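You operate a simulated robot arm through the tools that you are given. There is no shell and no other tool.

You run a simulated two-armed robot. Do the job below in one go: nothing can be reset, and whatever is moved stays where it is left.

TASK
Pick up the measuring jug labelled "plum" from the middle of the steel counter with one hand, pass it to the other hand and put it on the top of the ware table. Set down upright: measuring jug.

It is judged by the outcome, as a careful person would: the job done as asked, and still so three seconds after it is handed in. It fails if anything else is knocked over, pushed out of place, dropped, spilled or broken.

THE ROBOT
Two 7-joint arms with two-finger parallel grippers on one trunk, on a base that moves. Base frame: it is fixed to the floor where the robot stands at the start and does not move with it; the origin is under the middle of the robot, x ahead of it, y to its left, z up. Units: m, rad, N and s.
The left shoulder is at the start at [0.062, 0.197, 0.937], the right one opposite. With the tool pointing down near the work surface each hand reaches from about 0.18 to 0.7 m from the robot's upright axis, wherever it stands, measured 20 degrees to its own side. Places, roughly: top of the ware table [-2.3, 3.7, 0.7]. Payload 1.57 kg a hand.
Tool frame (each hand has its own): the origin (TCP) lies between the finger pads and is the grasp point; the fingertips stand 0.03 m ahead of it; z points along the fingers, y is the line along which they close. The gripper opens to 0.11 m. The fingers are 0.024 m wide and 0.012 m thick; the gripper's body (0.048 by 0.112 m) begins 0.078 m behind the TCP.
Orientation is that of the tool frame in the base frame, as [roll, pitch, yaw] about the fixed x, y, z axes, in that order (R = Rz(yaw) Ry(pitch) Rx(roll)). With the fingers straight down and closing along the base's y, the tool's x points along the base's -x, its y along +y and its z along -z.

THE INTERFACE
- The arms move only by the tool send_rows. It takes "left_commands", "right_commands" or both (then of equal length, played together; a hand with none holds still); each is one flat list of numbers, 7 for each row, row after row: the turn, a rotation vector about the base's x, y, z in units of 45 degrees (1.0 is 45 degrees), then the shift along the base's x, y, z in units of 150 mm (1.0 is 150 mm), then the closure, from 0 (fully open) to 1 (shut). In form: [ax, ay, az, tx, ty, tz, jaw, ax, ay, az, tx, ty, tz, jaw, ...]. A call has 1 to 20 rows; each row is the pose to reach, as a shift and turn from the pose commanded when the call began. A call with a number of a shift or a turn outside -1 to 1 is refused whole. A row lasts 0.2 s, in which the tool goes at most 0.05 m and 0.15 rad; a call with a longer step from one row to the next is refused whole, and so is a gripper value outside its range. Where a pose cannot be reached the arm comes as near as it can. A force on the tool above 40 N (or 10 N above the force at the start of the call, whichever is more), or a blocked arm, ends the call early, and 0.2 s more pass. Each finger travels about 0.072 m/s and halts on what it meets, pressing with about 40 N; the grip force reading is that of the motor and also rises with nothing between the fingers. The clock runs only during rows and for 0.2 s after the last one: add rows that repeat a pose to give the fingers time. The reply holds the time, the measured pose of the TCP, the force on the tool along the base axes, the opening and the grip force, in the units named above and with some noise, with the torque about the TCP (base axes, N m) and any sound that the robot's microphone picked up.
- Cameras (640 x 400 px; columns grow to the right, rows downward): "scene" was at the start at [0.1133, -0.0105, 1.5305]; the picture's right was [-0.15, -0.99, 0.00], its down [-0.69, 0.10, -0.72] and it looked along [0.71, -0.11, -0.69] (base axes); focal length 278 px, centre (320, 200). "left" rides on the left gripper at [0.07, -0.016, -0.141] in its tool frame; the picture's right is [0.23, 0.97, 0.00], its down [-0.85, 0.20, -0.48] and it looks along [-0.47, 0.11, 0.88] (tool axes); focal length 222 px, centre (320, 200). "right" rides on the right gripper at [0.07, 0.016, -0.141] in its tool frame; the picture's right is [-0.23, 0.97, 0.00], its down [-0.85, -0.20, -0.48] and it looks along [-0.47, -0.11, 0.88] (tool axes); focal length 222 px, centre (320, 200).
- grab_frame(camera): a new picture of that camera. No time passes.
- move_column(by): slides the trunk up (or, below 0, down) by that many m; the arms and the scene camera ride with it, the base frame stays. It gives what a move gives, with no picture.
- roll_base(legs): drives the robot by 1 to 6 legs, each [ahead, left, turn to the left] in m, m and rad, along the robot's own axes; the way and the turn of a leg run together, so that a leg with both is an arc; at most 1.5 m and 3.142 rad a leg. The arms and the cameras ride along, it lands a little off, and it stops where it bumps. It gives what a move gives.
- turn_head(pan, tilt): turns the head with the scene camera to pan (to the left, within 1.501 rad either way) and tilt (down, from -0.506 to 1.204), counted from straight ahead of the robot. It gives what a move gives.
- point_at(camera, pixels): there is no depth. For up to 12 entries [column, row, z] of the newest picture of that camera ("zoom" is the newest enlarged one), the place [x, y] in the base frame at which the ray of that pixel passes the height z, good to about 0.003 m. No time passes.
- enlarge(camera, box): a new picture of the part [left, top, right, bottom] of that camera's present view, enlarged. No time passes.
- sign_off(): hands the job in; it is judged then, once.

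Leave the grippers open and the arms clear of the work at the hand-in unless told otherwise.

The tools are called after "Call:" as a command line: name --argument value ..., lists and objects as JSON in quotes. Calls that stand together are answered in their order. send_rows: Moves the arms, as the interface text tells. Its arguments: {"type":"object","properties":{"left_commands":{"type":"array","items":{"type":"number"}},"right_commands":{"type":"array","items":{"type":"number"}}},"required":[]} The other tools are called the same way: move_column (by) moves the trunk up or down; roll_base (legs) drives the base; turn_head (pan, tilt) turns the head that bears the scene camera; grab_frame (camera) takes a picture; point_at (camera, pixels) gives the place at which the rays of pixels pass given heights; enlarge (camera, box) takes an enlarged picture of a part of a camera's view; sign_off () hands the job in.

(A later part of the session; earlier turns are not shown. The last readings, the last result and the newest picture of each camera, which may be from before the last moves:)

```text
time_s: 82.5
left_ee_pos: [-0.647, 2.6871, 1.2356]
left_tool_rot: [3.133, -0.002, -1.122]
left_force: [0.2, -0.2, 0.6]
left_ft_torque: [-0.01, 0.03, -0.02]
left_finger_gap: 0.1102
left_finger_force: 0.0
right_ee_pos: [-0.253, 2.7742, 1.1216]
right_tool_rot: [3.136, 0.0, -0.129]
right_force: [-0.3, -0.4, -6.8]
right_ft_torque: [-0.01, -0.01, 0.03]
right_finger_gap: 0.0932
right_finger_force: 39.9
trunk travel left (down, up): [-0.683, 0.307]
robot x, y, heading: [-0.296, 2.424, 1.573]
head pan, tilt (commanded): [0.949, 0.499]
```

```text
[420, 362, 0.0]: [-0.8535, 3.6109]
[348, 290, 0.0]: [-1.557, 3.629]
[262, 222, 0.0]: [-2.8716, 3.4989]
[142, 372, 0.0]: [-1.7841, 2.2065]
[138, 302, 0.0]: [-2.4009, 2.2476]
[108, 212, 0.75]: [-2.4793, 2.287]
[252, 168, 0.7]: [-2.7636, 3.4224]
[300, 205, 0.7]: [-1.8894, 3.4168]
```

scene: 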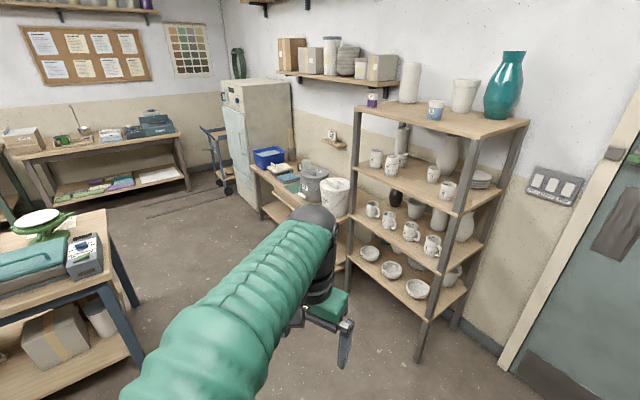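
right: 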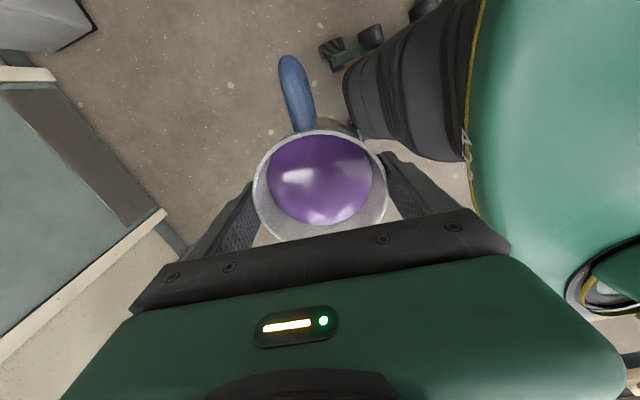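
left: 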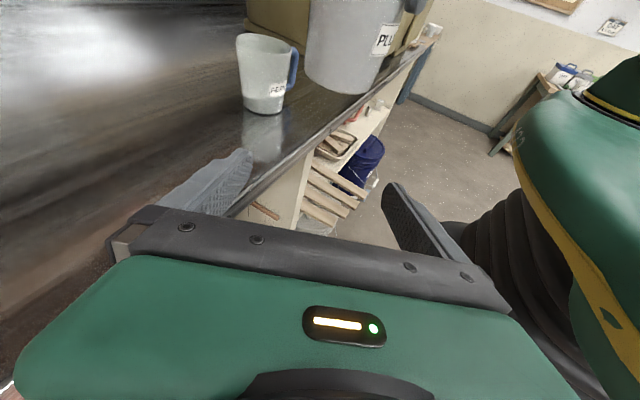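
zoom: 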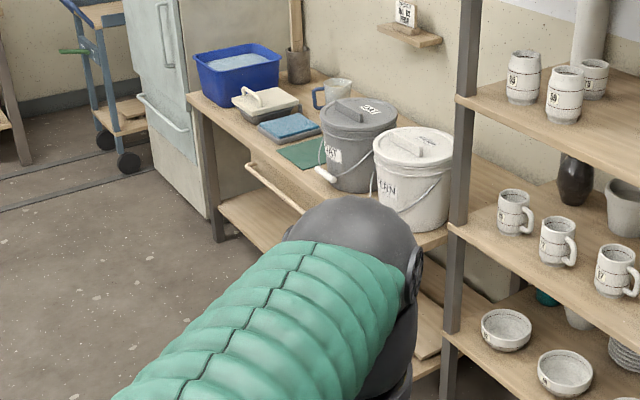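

The ware table's front edge is at y≈3.43. The rack's front is at y≈3.6, and the work table's edge is at y≈2.3. I'll go ahead 0.37 m to y≈2.8, then sideways left 1.4 m along the gap, and look at the table from there.

Call:
roll_base --legs '[[0.37, 0, 0], [0, 1.35, 0]]'

Call:
turn_head --pan 0.25 --tilt 0.7

Call:
grab_frame --camera "scene"

```text
time_s: 91.2
left_ee_pos: [-1.9851, 3.0673, 1.2364]
left_tool_rot: [3.132, -0.002, -1.131]
left_force: [-0.1, 0.0, -0.6]
left_ft_torque: [-0.01, 0.0, 0.01]
left_finger_gap: 0.11
left_finger_force: 0.0
right_ee_pos: [-1.5906, 3.152, 1.1217]
right_tool_rot: [3.138, 0.001, -0.138]
right_force: [-0.3, 0.7, -6.2]
right_ft_torque: [-0.03, 0.04, 0.01]
right_finger_gap: 0.0932
right_finger_force: 40.1
trunk travel left (down, up): [-0.683, 0.307]
robot x, y, heading: [-1.6435, 2.8039, 1.562]
head pan, tilt (commanded): [0.949, 0.499]
```

```text
time_s: 92.2
left_ee_pos: [-1.9874, 3.0674, 1.2369]
left_tool_rot: [3.131, -0.003, -1.13]
left_force: [-0.7, -0.5, 0.1]
left_ft_torque: [0.0, 0.0, -0.02]
left_finger_gap: 0.1099
left_finger_force: 0.1
right_ee_pos: [-1.5922, 3.1508, 1.1216]
right_tool_rot: [3.137, 0.0, -0.138]
right_force: [-0.2, -1.0, -7.1]
right_ft_torque: [-0.02, 0.03, -0.02]
right_finger_gap: 0.0933
right_finger_force: 39.8
trunk travel left (down, up): [-0.683, 0.307]
robot x, y, heading: [-1.6411, 2.8013, 1.562]
head pan, tilt (commanded): [0.25, 0.7]
```

```text
taken
```

scene: 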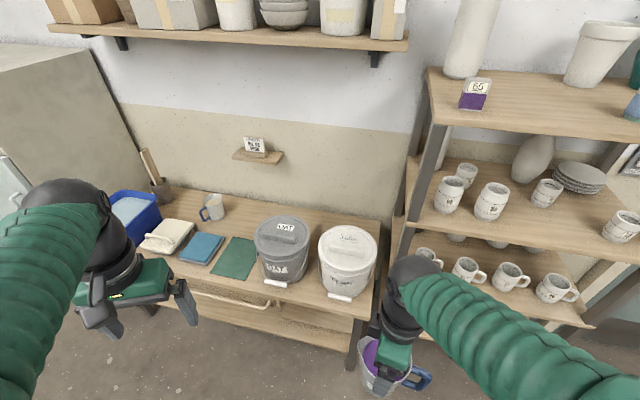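

Now I see the table top clearly: bin, brush holder, white pad, blue cloth, green mat, a jug at (212,207), and two buckets at (283,250) and (348,262). There is bare wood between the jug and the grey bucket, behind the green mat, at about (245,220). I'll zoom in.

Call:
enlarge --camera "scene" --box '[150, 170, 390, 320]'

Call:
point_at --camera "scene" --pixels '[[245, 222, 0.7], [245, 222, 0.65], [245, 222, 0.75], [232, 236, 0.7], [257, 240, 0.7], [215, 272, 0.7], [250, 281, 0.7], [265, 275, 0.7], [212, 218, 0.7], [258, 210, 0.7], [355, 340, 0.7], [380, 222, 0.7]]'

```text
2.67 times, centred on (270, 245) of scene
```

zoom: 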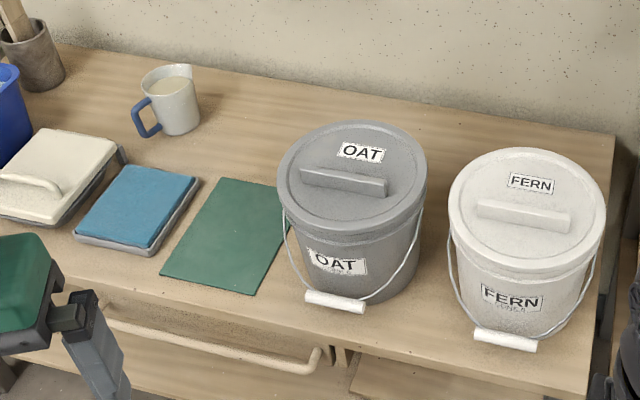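

```text
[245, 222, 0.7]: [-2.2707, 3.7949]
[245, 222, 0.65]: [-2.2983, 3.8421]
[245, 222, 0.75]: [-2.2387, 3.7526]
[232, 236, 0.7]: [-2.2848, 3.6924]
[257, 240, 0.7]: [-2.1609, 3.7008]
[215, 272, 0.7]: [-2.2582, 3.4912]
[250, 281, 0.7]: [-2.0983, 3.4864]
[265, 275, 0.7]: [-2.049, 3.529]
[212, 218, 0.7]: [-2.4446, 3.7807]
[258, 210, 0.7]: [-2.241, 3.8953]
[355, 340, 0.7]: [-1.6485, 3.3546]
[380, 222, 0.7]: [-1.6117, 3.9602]
```

The bare spot behind the mat, at about (−2.22, 3.77), is free: the table's own jug is at about (−2.44, 3.78), the OAT bucket is to the right, and the mat ends at y≈3.70. I'll go sideways left in two steps and check the left-side clearance on the way.

Call:
roll_base --legs '[[0, 0.35, 0.006]]'

Call:
turn_head --pan 0.9 --tilt 0.7

Call:
grab_frame --camera "scene"

```text
time_s: 94.5
left_ee_pos: [-2.3295, 3.0659, 1.2384]
left_tool_rot: [3.127, 0.002, -1.121]
left_force: [-0.1, 0.3, 0.5]
left_ft_torque: [0.02, 0.05, -0.02]
left_finger_gap: 0.1101
left_finger_force: 0.2
right_ee_pos: [-1.9365, 3.1526, 1.1209]
right_tool_rot: [3.137, 0.004, -0.127]
right_force: [-0.1, 1.0, -6.2]
right_ft_torque: [-0.04, 0.02, 0.01]
right_finger_gap: 0.0936
right_finger_force: 40.4
trunk travel left (down, up): [-0.683, 0.307]
robot x, y, heading: [-1.9901, 2.8022, 1.572]
head pan, tilt (commanded): [0.25, 0.7]
```

```text
time_s: 95.5
left_ee_pos: [-2.3391, 3.0652, 1.2351]
left_tool_rot: [3.135, -0.004, -1.117]
left_force: [-0.9, 0.1, -0.8]
left_ft_torque: [0.01, -0.02, 0.02]
left_finger_gap: 0.1099
left_finger_force: 0.2
right_ee_pos: [-1.9454, 3.1529, 1.1215]
right_tool_rot: [3.135, -0.002, -0.124]
right_force: [-0.4, -0.1, -7.4]
right_ft_torque: [0.01, 0.01, -0.01]
right_finger_gap: 0.0933
right_finger_force: 40.1
trunk travel left (down, up): [-0.683, 0.307]
robot x, y, heading: [-1.9889, 2.801, 1.573]
head pan, tilt (commanded): [0.901, 0.7]
```

```text
taken
```

scene: 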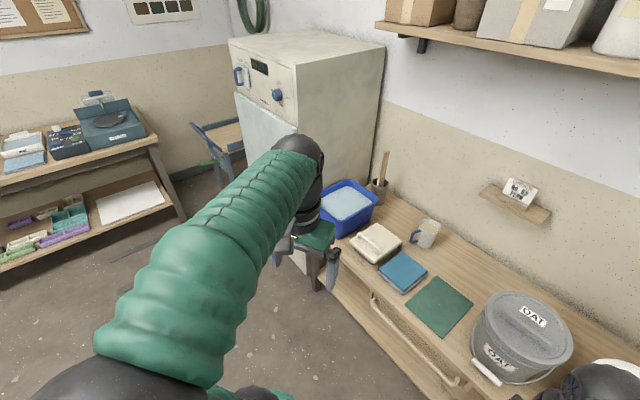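

There's enough room by the cabinet. I'll first draw the left hand in closer to the body (12 cm toward the robot's middle) for safety, then move left another 0.38 m.

Call:
send_rows --left_commands '[0, 0, 0, 0.2, -0.03, 0, 0, 0, 0, 0, 0.4, -0.06, 0, 0, 0, 0, 0, 0.6, -0.1, 0, 0, 0, 0, 0, 0.8, -0.13, 0, 0]'

Call:
roll_base --legs '[[0, 0.38, 0]]'

Call:
turn_head --pan -0.1 --tilt 0.95

Call:
grab_frame --camera "scene"

Call:
grab_frame --camera "left"

```text
time_s: 96.5
left_ee_pos: [-2.2835, 3.0968, 1.2295]
left_tool_rot: [3.133, -0.004, -1.118]
left_force: [-0.4, 0.1, -0.6]
left_ft_torque: [-0.01, -0.01, 0.01]
left_finger_gap: 0.1101
left_finger_force: 0.1
left hand out of reach, approached as far as the arm can: row 1, 2, 3, 4
right_ee_pos: [-1.9437, 3.1515, 1.1207]
right_tool_rot: [3.138, -0.001, -0.128]
right_force: [-0.9, -1.1, -5.4]
right_ft_torque: [0.0, -0.02, 0.01]
right_finger_gap: 0.0933
right_finger_force: 40.0
trunk travel left (down, up): [-0.683, 0.307]
robot x, y, heading: [-1.9844, 2.8038, 1.572]
head pan, tilt (commanded): [0.901, 0.7]
```

```text
time_s: 98.9
left_ee_pos: [-2.6618, 3.0975, 1.2301]
left_tool_rot: [3.13, -0.001, -1.124]
left_force: [0.4, 0.0, -0.7]
left_ft_torque: [0.01, 0.0, 0.03]
left_finger_gap: 0.1101
left_finger_force: 0.0
right_ee_pos: [-2.3219, 3.1518, 1.1214]
right_tool_rot: [3.137, 0.001, -0.128]
right_force: [0.9, 0.2, -6.8]
right_ft_torque: [-0.01, -0.02, -0.02]
right_finger_gap: 0.0932
right_finger_force: 39.5
trunk travel left (down, up): [-0.683, 0.307]
robot x, y, heading: [-2.374, 2.8042, 1.57]
head pan, tilt (commanded): [0.901, 0.7]
```

```text
time_s: 100.2
left_ee_pos: [-2.6666, 3.0965, 1.2289]
left_tool_rot: [3.133, -0.001, -1.125]
left_force: [0.3, -0.3, -0.3]
left_ft_torque: [0.01, 0.03, 0.02]
left_finger_gap: 0.1099
left_finger_force: 0.1
right_ee_pos: [-2.3266, 3.1514, 1.1208]
right_tool_rot: [3.137, -0.003, -0.127]
right_force: [0.0, -0.1, -5.6]
right_ft_torque: [0.03, 0.0, -0.01]
right_finger_gap: 0.0932
right_finger_force: 39.3
trunk travel left (down, up): [-0.683, 0.307]
robot x, y, heading: [-2.373, 2.8036, 1.57]
head pan, tilt (commanded): [-0.099, 0.949]
```

```text
taken
```

scene: 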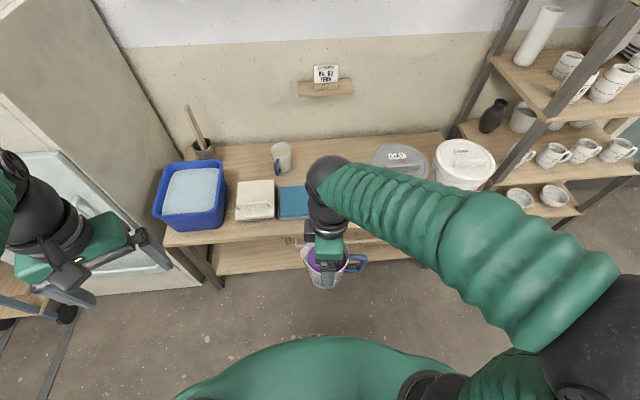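

```text
taken
```

left: 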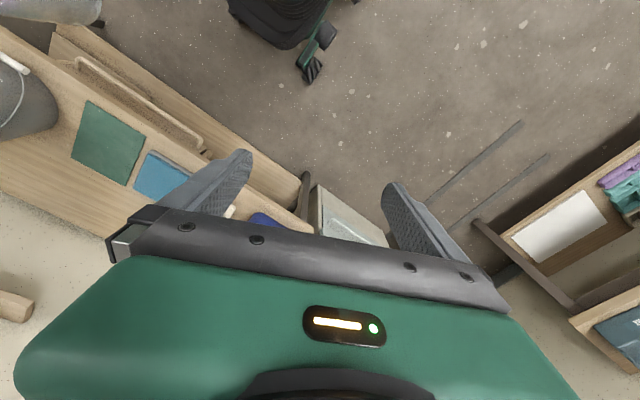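

The left hand camera also sees the table top with the mat and the blue cloth. I'll zoom in on both views to triangulate the table height.

Call:
enlarge --camera "left" --box '[0, 40, 260, 240]'

Call:
enlarge --camera "scene" --box '[140, 120, 400, 300]'

```text
2.00 times, centred on (130, 140) of left
```

zoom: 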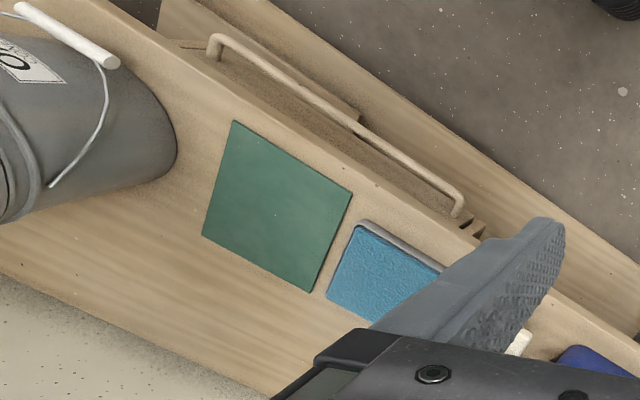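

```text
2.22 times, centred on (270, 210) of scene
```

zoom: 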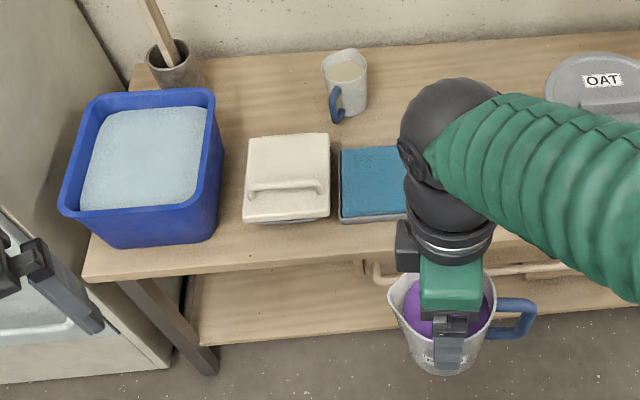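

Call:
enlarge --camera "left" --box '[0, 40, 260, 240]'

Call:
point_at --camera "zoom" --pixels '[[235, 121, 0.65], [235, 121, 0.7], [235, 121, 0.75], [352, 192, 0.65], [352, 192, 0.7], [352, 192, 0.75], [311, 292, 0.65], [311, 292, 0.7], [311, 292, 0.75], [202, 235, 0.7], [202, 235, 0.65], [170, 170, 0.7]]'

```text
2.00 times, centred on (130, 140) of left
```

zoom: 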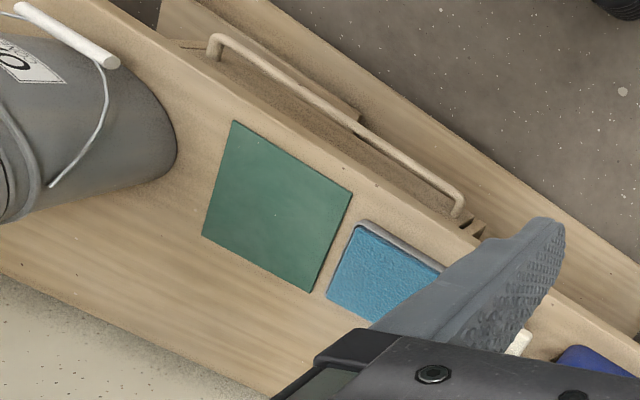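

```text
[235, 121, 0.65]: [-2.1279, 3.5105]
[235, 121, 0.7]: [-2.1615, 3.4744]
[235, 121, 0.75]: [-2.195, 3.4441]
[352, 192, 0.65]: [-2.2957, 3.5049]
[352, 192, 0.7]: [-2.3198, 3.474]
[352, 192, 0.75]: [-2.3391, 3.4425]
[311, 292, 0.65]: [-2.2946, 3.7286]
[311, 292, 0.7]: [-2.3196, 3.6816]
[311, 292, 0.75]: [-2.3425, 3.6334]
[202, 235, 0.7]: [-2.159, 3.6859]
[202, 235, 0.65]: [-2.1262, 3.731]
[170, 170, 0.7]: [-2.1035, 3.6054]
```

The two views suggest the table top is a bit lower than 0.7, near 0.66–0.67. I'll lower the trunk 0.12 m, which gives a clean vertical parallax and a better shoulder height for reaching, then measure again.

Call:
point_at --camera "scene" --pixels '[[163.3, 244.7, 0.62], [163.3, 244.7, 0.66], [163.3, 244.7, 0.7], [283, 173, 0.62], [283, 173, 0.66], [283, 173, 0.7]]'

Call:
move_column --by -0.12

Call:
enlarge --camera "scene" --box '[140, 120, 400, 300]'

```text
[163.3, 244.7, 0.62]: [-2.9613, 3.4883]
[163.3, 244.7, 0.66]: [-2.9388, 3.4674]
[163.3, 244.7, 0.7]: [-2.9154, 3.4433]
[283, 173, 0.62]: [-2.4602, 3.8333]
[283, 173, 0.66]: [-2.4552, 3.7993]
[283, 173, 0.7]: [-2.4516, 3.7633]
```

```text
time_s: 101.7
left_ee_pos: [-2.667, 3.0962, 1.1098]
left_tool_rot: [3.133, -0.002, -1.123]
left_force: [0.4, -0.1, 0.3]
left_ft_torque: [0.0, 0.03, 0.02]
left_finger_gap: 0.1102
left_finger_force: 0.0
right_ee_pos: [-2.3259, 3.1512, 1.0002]
right_tool_rot: [3.137, -0.002, -0.128]
right_force: [0.9, -0.7, -6.3]
right_ft_torque: [-0.02, 0.03, 0.0]
right_finger_gap: 0.093
right_finger_force: 39.6
trunk travel left (down, up): [-0.563, 0.427]
robot x, y, heading: [-2.3713, 2.8029, 1.571]
head pan, tilt (commanded): [-0.099, 0.949]
```

```text
2.22 times, centred on (270, 210) of scene
```

zoom: 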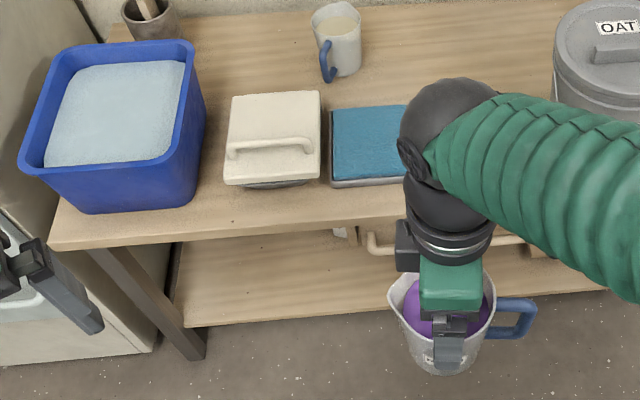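

Call:
point_at --camera "zoom" --pixels '[[345, 75, 0.62], [345, 75, 0.66], [345, 75, 0.7], [48, 241, 0.62], [48, 241, 0.66], [48, 241, 0.7], [230, 182, 0.66], [230, 182, 0.7], [193, 327, 0.2], [193, 327, 0.25], [590, 290, 0.2]]'

```text
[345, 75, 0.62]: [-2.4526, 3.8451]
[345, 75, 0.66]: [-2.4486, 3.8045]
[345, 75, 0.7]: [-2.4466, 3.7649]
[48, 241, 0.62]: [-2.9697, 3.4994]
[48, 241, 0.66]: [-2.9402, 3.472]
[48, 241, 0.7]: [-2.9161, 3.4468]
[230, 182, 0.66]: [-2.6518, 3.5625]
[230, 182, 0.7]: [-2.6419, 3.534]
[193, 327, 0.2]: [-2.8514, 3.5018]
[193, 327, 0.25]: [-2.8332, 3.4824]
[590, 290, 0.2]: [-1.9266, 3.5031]
```

The table top is somewhere around 0.66–0.70. I'll find the exact height by gentle contact when setting down. The lower shelf's and table's front edges are at y≈3.45–3.50. Now I'll check the cabinet's corner on the left and the OAT bucket's position for clearance.

Call:
grab_frame --camera "scene"

Call:
point_at --camera "scene" --pixels '[[196, 275, 0.0], [200, 285, 0.0], [390, 145, 0.9], [405, 175, 0.9], [418, 150, 0.9], [383, 190, 0.7]]'

```text
taken
```

scene: 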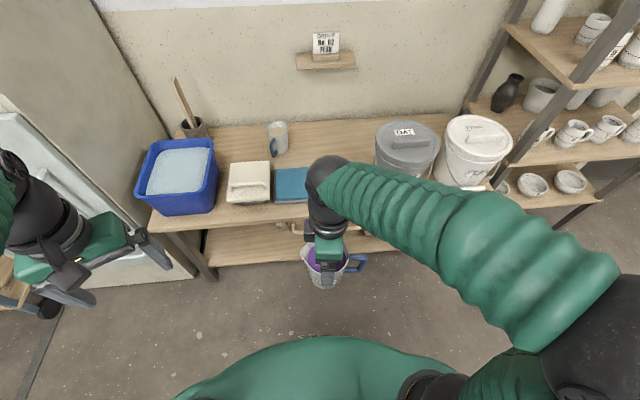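

```text
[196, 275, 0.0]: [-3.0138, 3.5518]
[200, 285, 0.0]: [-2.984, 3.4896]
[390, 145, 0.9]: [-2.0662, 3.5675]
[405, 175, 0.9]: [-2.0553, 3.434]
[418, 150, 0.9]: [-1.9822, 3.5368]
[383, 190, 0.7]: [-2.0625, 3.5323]
```

The cabinet corner is at about (−3.0, 3.5) and the OAT bucket is centred at about (−2.02, 3.55) with a 0.12 m radius. I'll aim for (−2.27, 3.78), on bare wood behind the mat. I'll raise the trunk back 0.12 m so the forearm stays above the bucket, shift left 0.07 m, then go forward 0.3 m.

Call:
move_column --by 0.12

Call:
roll_base --legs '[[0, 0.07, 0], [0.26, 0, 0]]'

Call:
turn_head --pan -0.1 --tilt 1.1

Call:
grab_frame --camera "scene"

Call:
grab_frame --camera "left"

Call:
grab_frame --camera "right"

```text
time_s: 103.2
left_ee_pos: [-2.6652, 3.0964, 1.2279]
left_tool_rot: [3.134, -0.003, -1.125]
left_force: [0.3, -0.3, -0.1]
left_ft_torque: [0.0, -0.04, -0.03]
left_finger_gap: 0.11
left_finger_force: 0.1
right_ee_pos: [-2.3246, 3.1518, 1.1214]
right_tool_rot: [3.137, -0.002, -0.128]
right_force: [-0.5, 0.3, -6.2]
right_ft_torque: [0.0, 0.02, 0.03]
right_finger_gap: 0.0934
right_finger_force: 40.1
trunk travel left (down, up): [-0.683, 0.307]
robot x, y, heading: [-2.3744, 2.8035, 1.571]
head pan, tilt (commanded): [-0.099, 0.949]
```

```text
time_s: 105.7
left_ee_pos: [-2.7425, 3.3555, 1.2277]
left_tool_rot: [3.138, -0.003, -1.118]
left_force: [-0.3, 0.0, 0.1]
left_ft_torque: [-0.03, 0.02, 0.0]
left_finger_gap: 0.1102
left_finger_force: 0.0
right_ee_pos: [-2.4033, 3.4123, 1.1216]
right_tool_rot: [3.141, -0.005, -0.124]
right_force: [0.1, -1.2, -6.8]
right_ft_torque: [-0.02, 0.04, -0.02]
right_finger_gap: 0.0933
right_finger_force: 39.9
trunk travel left (down, up): [-0.683, 0.307]
robot x, y, heading: [-2.4412, 3.0655, 1.575]
head pan, tilt (commanded): [-0.099, 0.949]
```

```text
time_s: 106.4
left_ee_pos: [-2.7466, 3.3583, 1.227]
left_tool_rot: [3.137, -0.006, -1.116]
left_force: [0.3, -0.3, -1.4]
left_ft_torque: [0.01, -0.04, -0.01]
left_finger_gap: 0.1102
left_finger_force: 0.1
right_ee_pos: [-2.4068, 3.4134, 1.1209]
right_tool_rot: [3.137, -0.006, -0.121]
right_force: [-2.6, -0.9, -6.8]
right_ft_torque: [0.01, -0.04, 0.02]
right_finger_gap: 0.0934
right_finger_force: 40.1
trunk travel left (down, up): [-0.683, 0.307]
robot x, y, heading: [-2.4443, 3.065, 1.575]
head pan, tilt (commanded): [-0.099, 1.1]
```

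```text
taken
```

scene: 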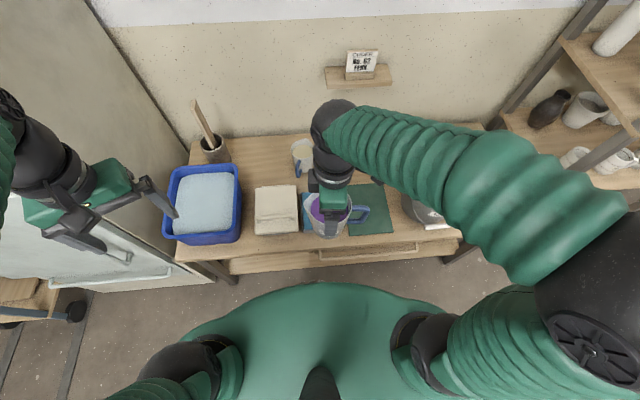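

```text
taken
```

left: 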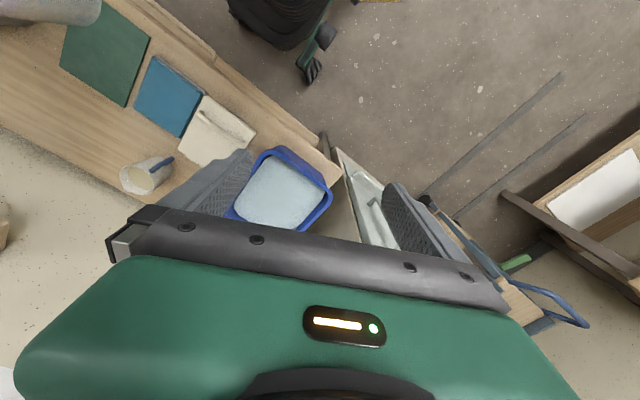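

```text
taken
```

right: 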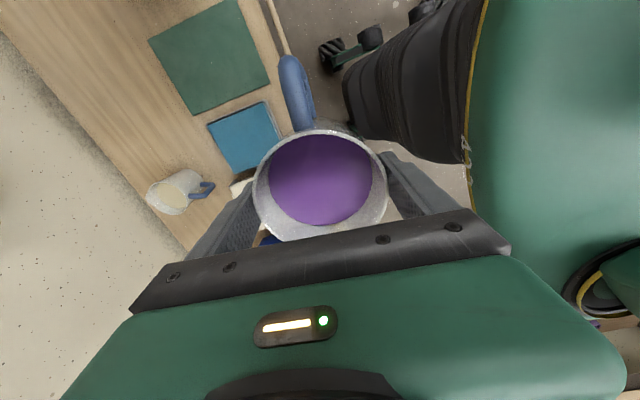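

Now all three cameras see the mat and the cloth from one base pose. I'll zoom in on the right and left views to triangulate the table height and the mat's back-left corner.

Call:
enlarge --camera "right" --box '[100, 0, 300, 200]'

Call:
enlarge --camera "left" --box '[40, 0, 280, 200]'

```text
2.00 times, centred on (200, 100) of right
```

zoom: 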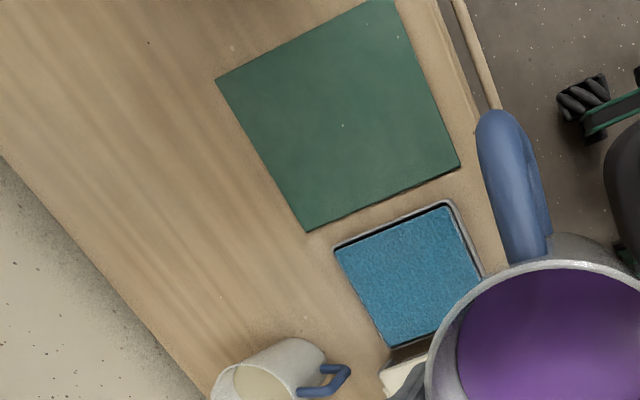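

```text
2.00 times, centred on (160, 100) of left
```

zoom: 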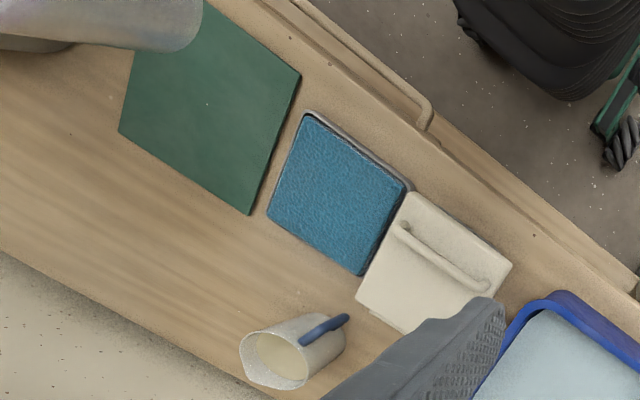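

Call:
point_at --camera "right" --pixels '[[193.5, 115.5, 0.62], [193.5, 115.5, 0.66], [193.5, 115.5, 0.7], [270, 83.5, 0.62], [270, 83.5, 0.66], [270, 83.5, 0.7], [148, 39.5, 0.62], [148, 39.5, 0.66], [148, 39.5, 0.7]]'

Call:
point_at --camera "left" --pixels '[[125, 107, 0.62], [125, 107, 0.66], [125, 107, 0.7], [150, 37.5, 0.62], [150, 37.5, 0.66], [150, 37.5, 0.7], [59.5, 65.5, 0.62], [59.5, 65.5, 0.66], [59.5, 65.5, 0.7]]'

```text
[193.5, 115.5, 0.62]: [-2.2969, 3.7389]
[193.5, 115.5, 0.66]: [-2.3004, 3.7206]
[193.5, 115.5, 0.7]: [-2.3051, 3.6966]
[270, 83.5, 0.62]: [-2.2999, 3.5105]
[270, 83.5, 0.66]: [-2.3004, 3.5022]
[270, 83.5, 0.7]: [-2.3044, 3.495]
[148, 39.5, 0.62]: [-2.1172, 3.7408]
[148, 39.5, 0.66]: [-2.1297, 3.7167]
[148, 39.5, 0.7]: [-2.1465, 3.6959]
```

```text
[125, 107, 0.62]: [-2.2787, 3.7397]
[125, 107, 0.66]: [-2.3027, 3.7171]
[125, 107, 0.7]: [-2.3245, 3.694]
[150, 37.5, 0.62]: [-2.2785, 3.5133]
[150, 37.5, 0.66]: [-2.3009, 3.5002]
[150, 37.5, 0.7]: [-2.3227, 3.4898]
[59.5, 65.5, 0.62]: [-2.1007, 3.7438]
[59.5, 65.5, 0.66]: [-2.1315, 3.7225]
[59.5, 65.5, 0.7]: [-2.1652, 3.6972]
```

The views agree at z=0.66 for the table top. The mat's back edge is at y≈3.72, spanning x −2.30 to −2.13. Now the table's own jug, the back edge of the table and the OAT bucket position.

Call:
point_at --camera "left" --pixels '[[162, 170, 0.66], [140, 182, 0.765], [160, 160, 0.68], [120, 185, 0.765], [165, 183, 0.765], [155, 165, 0.765]]'

Call:
point_at --camera "right" --pixels '[[92.5, 152.5, 0.66], [40, 77.5, 0.66], [170, 193, 0.765], [200, 175, 0.68], [214, 184, 0.72]]'

Call:
enlarge --camera "scene" --box '[160, 100, 480, 300]'

```text
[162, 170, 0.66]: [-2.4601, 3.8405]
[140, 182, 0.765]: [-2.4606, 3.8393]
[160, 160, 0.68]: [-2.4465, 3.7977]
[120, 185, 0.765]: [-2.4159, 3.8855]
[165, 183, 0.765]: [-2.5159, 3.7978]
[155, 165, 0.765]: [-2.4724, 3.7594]
```

```text
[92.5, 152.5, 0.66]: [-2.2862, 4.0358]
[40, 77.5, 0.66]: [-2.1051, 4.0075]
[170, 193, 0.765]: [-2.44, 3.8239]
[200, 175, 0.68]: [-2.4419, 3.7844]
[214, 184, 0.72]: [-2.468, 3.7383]
```

```text
2.00 times, centred on (320, 200) of scene
```

zoom: 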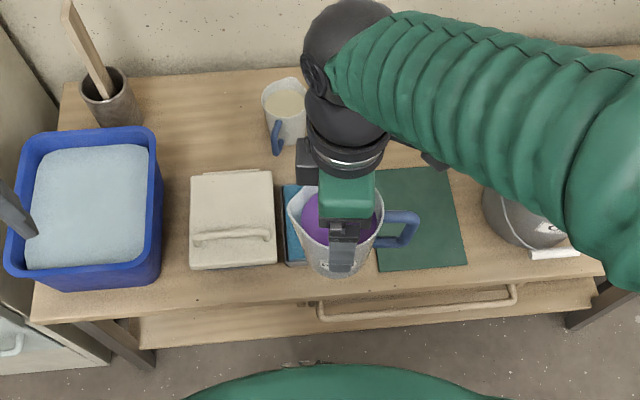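

Call:
point_at --camera "scene" --pixels '[[310, 284, 1.0], [310, 284, 0.8], [310, 284, 0.66], [310, 256, 0.66], [440, 236, 0.66], [310, 272, 0.2]]'

```text
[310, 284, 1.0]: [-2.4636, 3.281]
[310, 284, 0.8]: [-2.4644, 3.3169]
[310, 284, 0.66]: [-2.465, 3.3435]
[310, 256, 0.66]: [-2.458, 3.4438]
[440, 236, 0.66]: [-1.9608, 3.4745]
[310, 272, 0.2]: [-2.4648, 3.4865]
```

The trunk's front is about 0.25 m ahead of the axis and the table edge is at y≈3.45, so another 7 cm forward is safe. That lets the right hand reach the spot.

Call:
roll_base --legs '[[0.075, 0, -0.004]]'

```text
time_s: 107.4
left_ee_pos: [-2.7256, 3.4264, 1.2333]
left_tool_rot: [3.13, 0.008, -1.127]
left_force: [0.7, -1.0, -0.5]
left_ft_torque: [-0.01, 0.02, -0.02]
left_finger_gap: 0.1099
left_finger_force: 0.0
right_ee_pos: [-2.3875, 3.4819, 1.123]
right_tool_rot: [-3.138, 0.008, -0.131]
right_force: [0.7, -0.4, -6.0]
right_ft_torque: [0.03, 0.03, 0.0]
right_finger_gap: 0.0933
right_finger_force: 40.0
trunk travel left (down, up): [-0.683, 0.307]
robot x, y, heading: [-2.445, 3.1473, 1.568]
head pan, tilt (commanded): [-0.099, 1.1]
```

The base is at y≈3.147. I'll carry the jug forward and down over the table in smooth slow steps, aiming at (−2.24, 3.78).

Call:
send_rows --right_commands '[0, 0, 0, 0.02, 0.03, -0.03, 0.4, 0, 0, 0, 0.06, 0.09, -0.1, 0.4, 0, 0, 0, 0.1, 0.16, -0.19, 0.4, 0, 0, 0, 0.15, 0.24, -0.29, 0.4, 0, 0, 0, 0.2, 0.33, -0.4, 0.4, 0, 0, 0, 0.25, 0.42, -0.51, 0.4, 0, 0, 0, 0.3, 0.5, -0.61, 0.4, 0, 0, 0, 0.35, 0.58, -0.7, 0.4, 0, 0, 0, 0.38, 0.64, -0.77, 0.4, 0, 0, 0, 0.4, 0.667, -0.8, 0.4]'

Call:
grab_frame --camera "scene"

```text
time_s: 109.6
left_ee_pos: [-2.7259, 3.4349, 1.2314]
left_tool_rot: [3.125, 0.001, -1.126]
left_force: [-1.0, -0.3, -0.2]
left_ft_torque: [0.02, 0.0, 0.02]
left_finger_gap: 0.11
left_finger_force: 0.1
right_ee_pos: [-2.3257, 3.5894, 1.0013]
right_tool_rot: [3.138, 0.005, -0.13]
right_force: [-0.3, 0.0, -6.7]
right_ft_torque: [-0.05, -0.03, 0.01]
right_finger_gap: 0.0934
right_finger_force: 40.6
trunk travel left (down, up): [-0.683, 0.307]
robot x, y, heading: [-2.4471, 3.143, 1.567]
head pan, tilt (commanded): [-0.099, 1.1]
```

```text
taken
```

scene: 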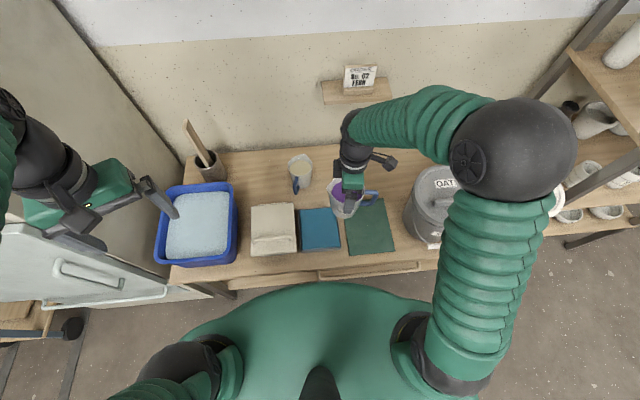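

The right elbow is raised high, near the camera and well above the buckets. I'll continue forward and down.

Call:
send_rows --right_commands '[0, 0, 0, 0.02, 0.03, -0.02, 0.4, 0, 0, 0, 0.06, 0.1, -0.07, 0.4, 0, 0, 0, 0.11, 0.19, -0.13, 0.4, 0, 0, 0, 0.16, 0.28, -0.2, 0.4, 0, 0, 0, 0.21, 0.38, -0.27, 0.4, 0, 0, 0, 0.26, 0.48, -0.34, 0.4, 0, 0, 0, 0.31, 0.57, -0.4, 0.4, 0, 0, 0, 0.35, 0.64, -0.45, 0.4, 0, 0, 0, 0.367, 0.667, -0.467, 0.4]'

Call:
grab_frame --camera "scene"

Call:
grab_frame --camera "right"

```text
time_s: 111.6
left_ee_pos: [-2.7269, 3.4343, 1.231]
left_tool_rot: [3.127, 0.0, -1.126]
left_force: [-0.2, -0.7, 1.4]
left_ft_torque: [0.04, 0.0, -0.02]
left_finger_gap: 0.11
left_finger_force: 0.1
right_ee_pos: [-2.2715, 3.6905, 0.9304]
right_tool_rot: [3.136, 0.006, -0.131]
right_force: [-1.1, -1.8, -7.3]
right_ft_torque: [-0.01, 0.0, -0.01]
right_finger_gap: 0.0934
right_finger_force: 40.2
trunk travel left (down, up): [-0.683, 0.307]
robot x, y, heading: [-2.442, 3.1412, 1.571]
head pan, tilt (commanded): [-0.099, 1.1]
```

```text
taken
```

scene: 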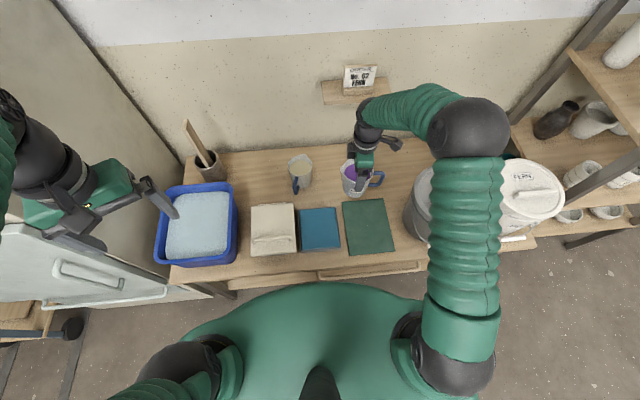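

```text
taken
```

right: 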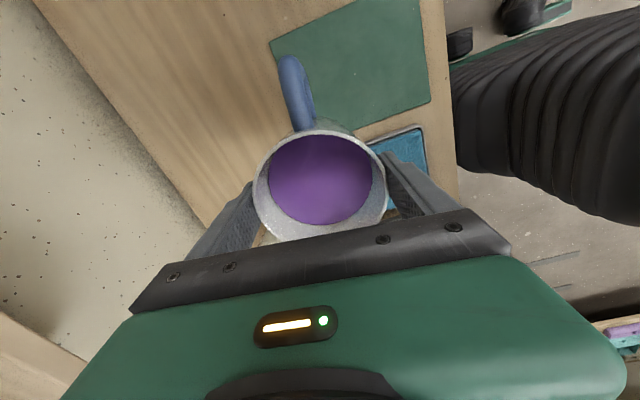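

The hand is vertical and the jug level. I'll go on to (−2.24, 3.78) with the base about 6 cm above the table.

Call:
send_rows --right_commands '[0, 0, 0, 0.01, 0.03, -0.03, 0.4, 0, 0, 0, 0.04, 0.1, -0.1, 0.4, 0, 0, 0, 0.07, 0.19, -0.2, 0.4, 0, 0, 0, 0.1, 0.28, -0.31, 0.4, 0, 0, 0, 0.13, 0.37, -0.43, 0.4, 0, 0, 0, 0.16, 0.46, -0.54, 0.4, 0, 0, 0, 0.19, 0.54, -0.64, 0.4, 0, 0, 0, 0.21, 0.58, -0.71, 0.4, 0, 0, 0, 0.21, 0.597, -0.733, 0.4, 0, 0, 0, 0.21, 0.597, -0.733, 0.4]'

Call:
grab_frame --camera "right"

Call:
enlarge --camera "scene" --box '[250, 110, 490, 260]'

Call:
grab_frame --camera "left"

```text
time_s: 113.8
left_ee_pos: [-2.7253, 3.4366, 1.2315]
left_tool_rot: [3.126, 0.0, -1.125]
left_force: [-0.4, 0.1, 0.8]
left_ft_torque: [0.03, -0.01, 0.0]
left_finger_gap: 0.1098
left_finger_force: 0.1
right_ee_pos: [-2.2391, 3.7797, 0.8193]
right_tool_rot: [3.138, 0.006, -0.132]
right_force: [0.3, 0.1, -6.6]
right_ft_torque: [0.01, -0.01, -0.01]
right_finger_gap: 0.0931
right_finger_force: 39.8
trunk travel left (down, up): [-0.683, 0.307]
robot x, y, heading: [-2.4434, 3.1393, 1.572]
head pan, tilt (commanded): [-0.099, 1.1]
```

```text
taken
```

right: 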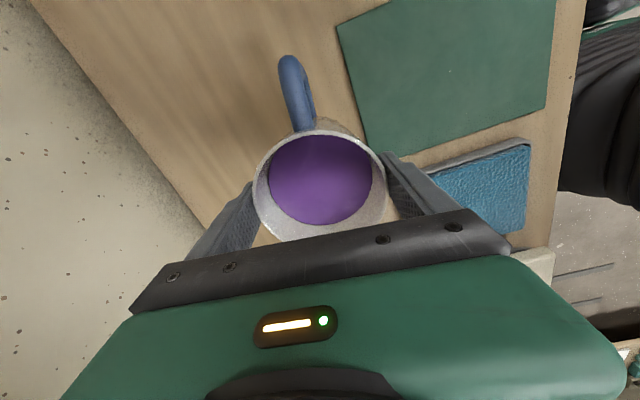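

```text
2.67 times, centred on (370, 185) of scene
```

zoom: 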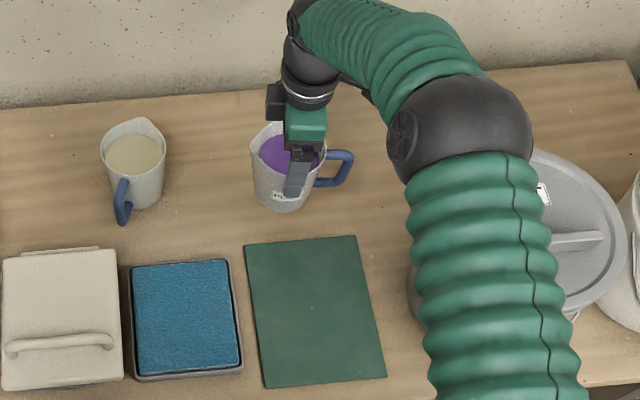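

```text
taken
```

left: 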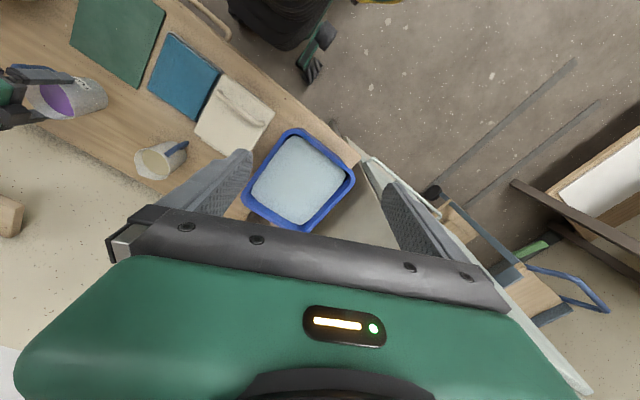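

The jug is over bare wood behind the mat, clear of the neighbours. I'll descend 4.5 cm slowly, then feel for contact in tiny steps.

Call:
send_rows --right_commands '[0, 0, 0, 0, 0, -0.03, 0.4, 0, 0, 0, 0, 0, -0.08, 0.4, 0, 0, 0, 0, 0, -0.13, 0.4, 0, 0, 0, 0, 0, -0.18, 0.4, 0, 0, 0, 0, 0, -0.23, 0.4, 0, 0, 0, 0, 0, -0.27, 0.4, 0, 0, 0, 0, 0, -0.3, 0.4, 0, 0, 0, 0, 0, -0.3, 0.4]'

Call:
enlarge --camera "left" --box '[0, 0, 240, 200]'

```text
time_s: 115.6
left_ee_pos: [-2.7257, 3.4361, 1.2313]
left_tool_rot: [3.126, 0.003, -1.126]
left_force: [0.4, -0.5, 1.2]
left_ft_torque: [0.0, -0.07, 0.02]
left_finger_gap: 0.1102
left_finger_force: 0.1
right_ee_pos: [-2.2392, 3.7791, 0.7757]
right_tool_rot: [3.137, 0.004, -0.129]
right_force: [-0.9, 0.6, -6.4]
right_ft_torque: [0.03, 0.02, -0.02]
right_finger_gap: 0.0934
right_finger_force: 40.2
trunk travel left (down, up): [-0.683, 0.307]
robot x, y, heading: [-2.4388, 3.1426, 1.568]
head pan, tilt (commanded): [-0.099, 1.1]
```

```text
2.00 times, centred on (120, 100) of left
```

zoom: 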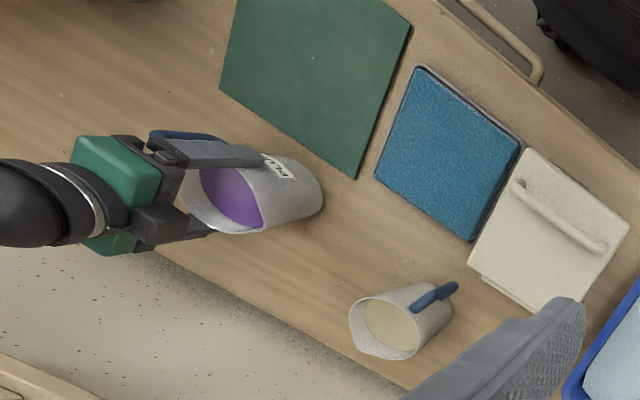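

No contact yet (6.4 N hanging). I'll step down 6 mm more.

Call:
send_rows --right_commands '[0, 0, 0, 0, 0, -0.013, 0.4, 0, 0, 0, 0, 0, -0.027, 0.4, 0, 0, 0, 0, 0, -0.04, 0.4, 0, 0, 0, 0, 0, -0.04, 0.4]'

```text
time_s: 116.6
left_ee_pos: [-2.7266, 3.4357, 1.231]
left_tool_rot: [3.127, 0.001, -1.126]
left_force: [0.6, -0.4, 0.9]
left_ft_torque: [0.01, 0.0, 0.04]
left_finger_gap: 0.1099
left_finger_force: 0.0
right_ee_pos: [-2.2401, 3.7805, 0.7672]
right_tool_rot: [3.137, 0.005, -0.131]
right_force: [0.2, 0.2, -6.7]
right_ft_torque: [-0.04, -0.01, 0.01]
right_finger_gap: 0.0937
right_finger_force: 39.9
trunk travel left (down, up): [-0.683, 0.307]
robot x, y, heading: [-2.4462, 3.1395, 1.569]
head pan, tilt (commanded): [-0.099, 1.1]
```

Still hanging freely. I'll step down another 4 mm.

Call:
send_rows --right_commands '[0, 0, 0, 0, 0, -0.009, 0.4, 0, 0, 0, 0, 0, -0.018, 0.4, 0, 0, 0, 0, 0, -0.027, 0.4, 0, 0, 0, 0, 0, -0.027, 0.4]'

```text
time_s: 117.6
left_ee_pos: [-2.7268, 3.4346, 1.2314]
left_tool_rot: [3.125, 0.002, -1.126]
left_force: [0.6, -0.4, 0.7]
left_ft_torque: [0.0, 0.03, 0.02]
left_finger_gap: 0.11
left_finger_force: 0.1
right_ee_pos: [-2.2403, 3.7771, 0.7678]
right_tool_rot: [3.138, 0.006, -0.13]
right_force: [0.3, 0.1, 1.1]
right_ft_torque: [-0.02, -0.3, -0.01]
right_finger_gap: 0.0932
right_finger_force: 40.0
trunk travel left (down, up): [-0.683, 0.307]
robot x, y, heading: [-2.4416, 3.1374, 1.576]
head pan, tilt (commanded): [-0.099, 1.1]
```

Contact: the force went from −6.7 to +1.1 N, so the table now carries the jug. I'll check the picture before letting go.

Call:
enlarge --camera "left" --box '[0, 0, 240, 200]'

Call:
enlarge --camera "scene" --box '[270, 120, 430, 220]'

Call:
grab_frame --camera "right"

```text
2.00 times, centred on (120, 100) of left
```

zoom: 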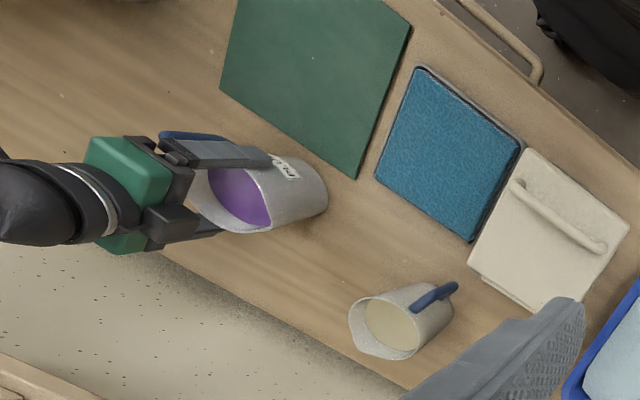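

```text
4.00 times, centred on (350, 170) of scene
```

zoom: 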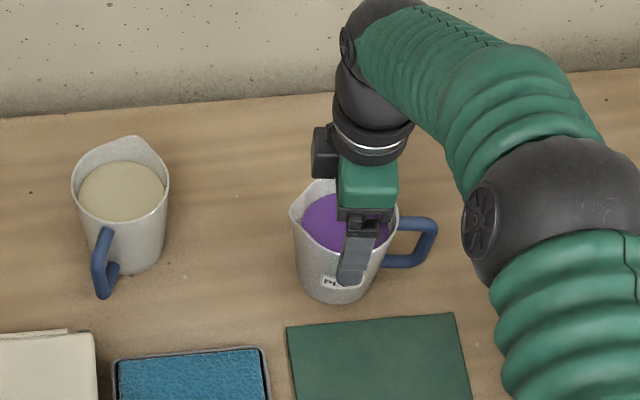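

```text
taken
```

right: 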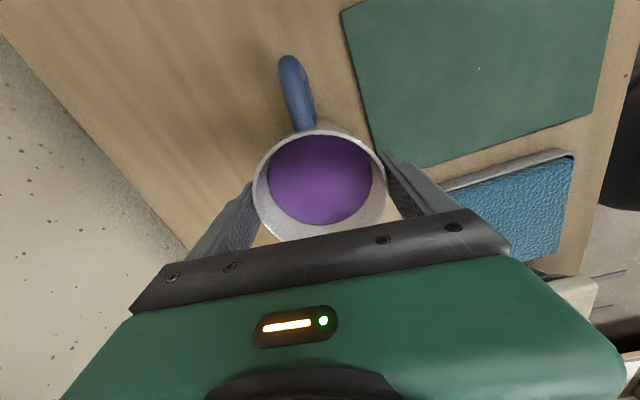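

The jug stands upright on bare wood, clear of the mat and the other jug. I'll open the right gripper slowly.

Call:
send_rows --right_commands '[0, 0, 0, 0, 0, 0, 0.25, 0, 0, 0, 0, 0, 0, 0.19, 0, 0, 0, 0, 0, 0, 0.16, 0, 0, 0, 0, 0, 0, 0.14, 0, 0, 0, 0, 0, 0, 0.12, 0, 0, 0, 0, 0, 0, 0.09, 0, 0, 0, 0, 0, 0, 0.05, 0, 0, 0, 0, 0, 0, 0, 0, 0, 0, 0, 0, 0, 0, 0, 0, 0, 0, 0, 0, 0]'

Call:
enlarge --camera "right" --box '[200, 100, 440, 250]'

Call:
enlarge --camera "scene" --box '[270, 120, 430, 220]'

```text
time_s: 119.8
left_ee_pos: [-2.7274, 3.435, 1.2318]
left_tool_rot: [3.126, 0.001, -1.127]
left_force: [0.7, 0.6, 0.0]
left_ft_torque: [-0.02, -0.02, 0.0]
left_finger_gap: 0.1102
left_finger_force: 0.0
right_ee_pos: [-2.2402, 3.7791, 0.7663]
right_tool_rot: [3.137, 0.006, -0.13]
right_force: [0.9, 0.5, -0.5]
right_ft_torque: [0.03, -0.01, -0.04]
right_finger_gap: 0.1099
right_finger_force: 0.0
trunk travel left (down, up): [-0.683, 0.307]
robot x, y, heading: [-2.4422, 3.1384, 1.572]
head pan, tilt (commanded): [-0.099, 1.1]
```

```text
2.67 times, centred on (320, 175) of right
```

zoom: 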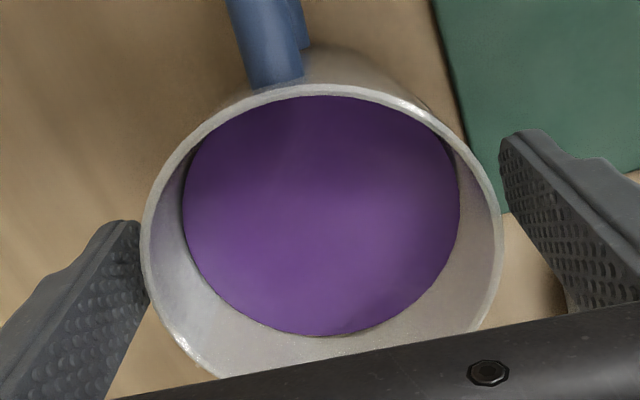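

```text
4.00 times, centred on (350, 170) of scene
```

zoom: 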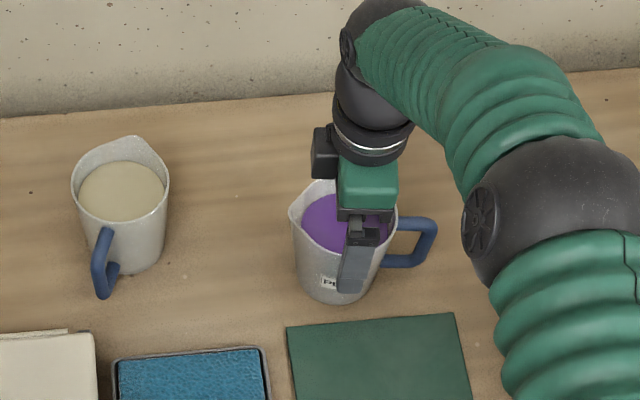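

The fingers are open and the jug rim is centred between them to within 1 mm. I'll raise the hand straight up slowly.

Call:
send_rows --right_commands '[0, 0, 0, 0, 0, 0.02, 0, 0, 0, 0, 0, 0, 0.05, 0, 0, 0, 0, 0, 0, 0.09, 0, 0, 0, 0, 0, 0, 0.14, 0, 0, 0, 0, 0, 0, 0.2, 0, 0, 0, 0, 0, 0, 0.27, 0, 0, 0, 0, 0, 0, 0.33, 0, 0, 0, 0, 0, 0, 0.4, 0, 0, 0, 0, 0, 0, 0.4, 0]'

Call:
grab_frame --camera "right"

Call:
enlarge --camera "scene" --box '[270, 120, 430, 220]'

```text
time_s: 121.8
left_ee_pos: [-2.7258, 3.434, 1.232]
left_tool_rot: [3.125, 0.001, -1.127]
left_force: [0.4, 0.7, 0.4]
left_ft_torque: [-0.03, -0.01, 0.02]
left_finger_gap: 0.11
left_finger_force: 0.0
right_ee_pos: [-2.2397, 3.7795, 0.8257]
right_tool_rot: [3.136, 0.004, -0.131]
right_force: [-0.4, 0.3, -0.2]
right_ft_torque: [0.0, -0.01, 0.02]
right_finger_gap: 0.1098
right_finger_force: 0.1
trunk travel left (down, up): [-0.683, 0.307]
robot x, y, heading: [-2.4445, 3.1402, 1.568]
head pan, tilt (commanded): [-0.099, 1.1]
```

```text
taken
```

right: 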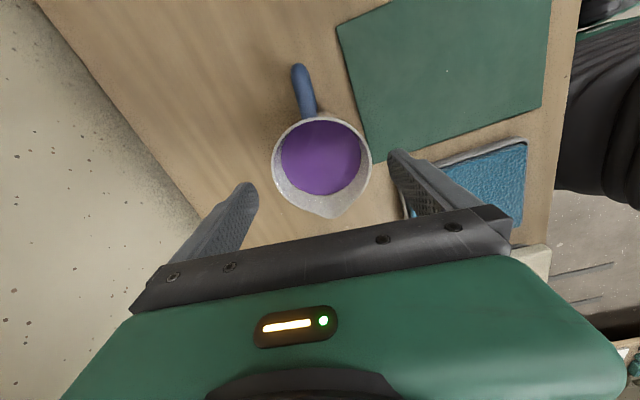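

```text
4.00 times, centred on (350, 170) of scene
```

zoom: 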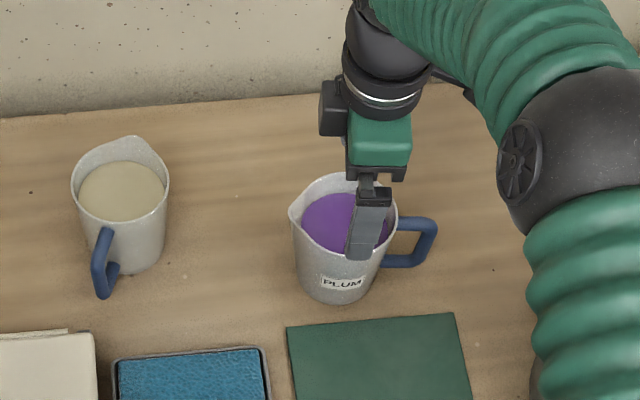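

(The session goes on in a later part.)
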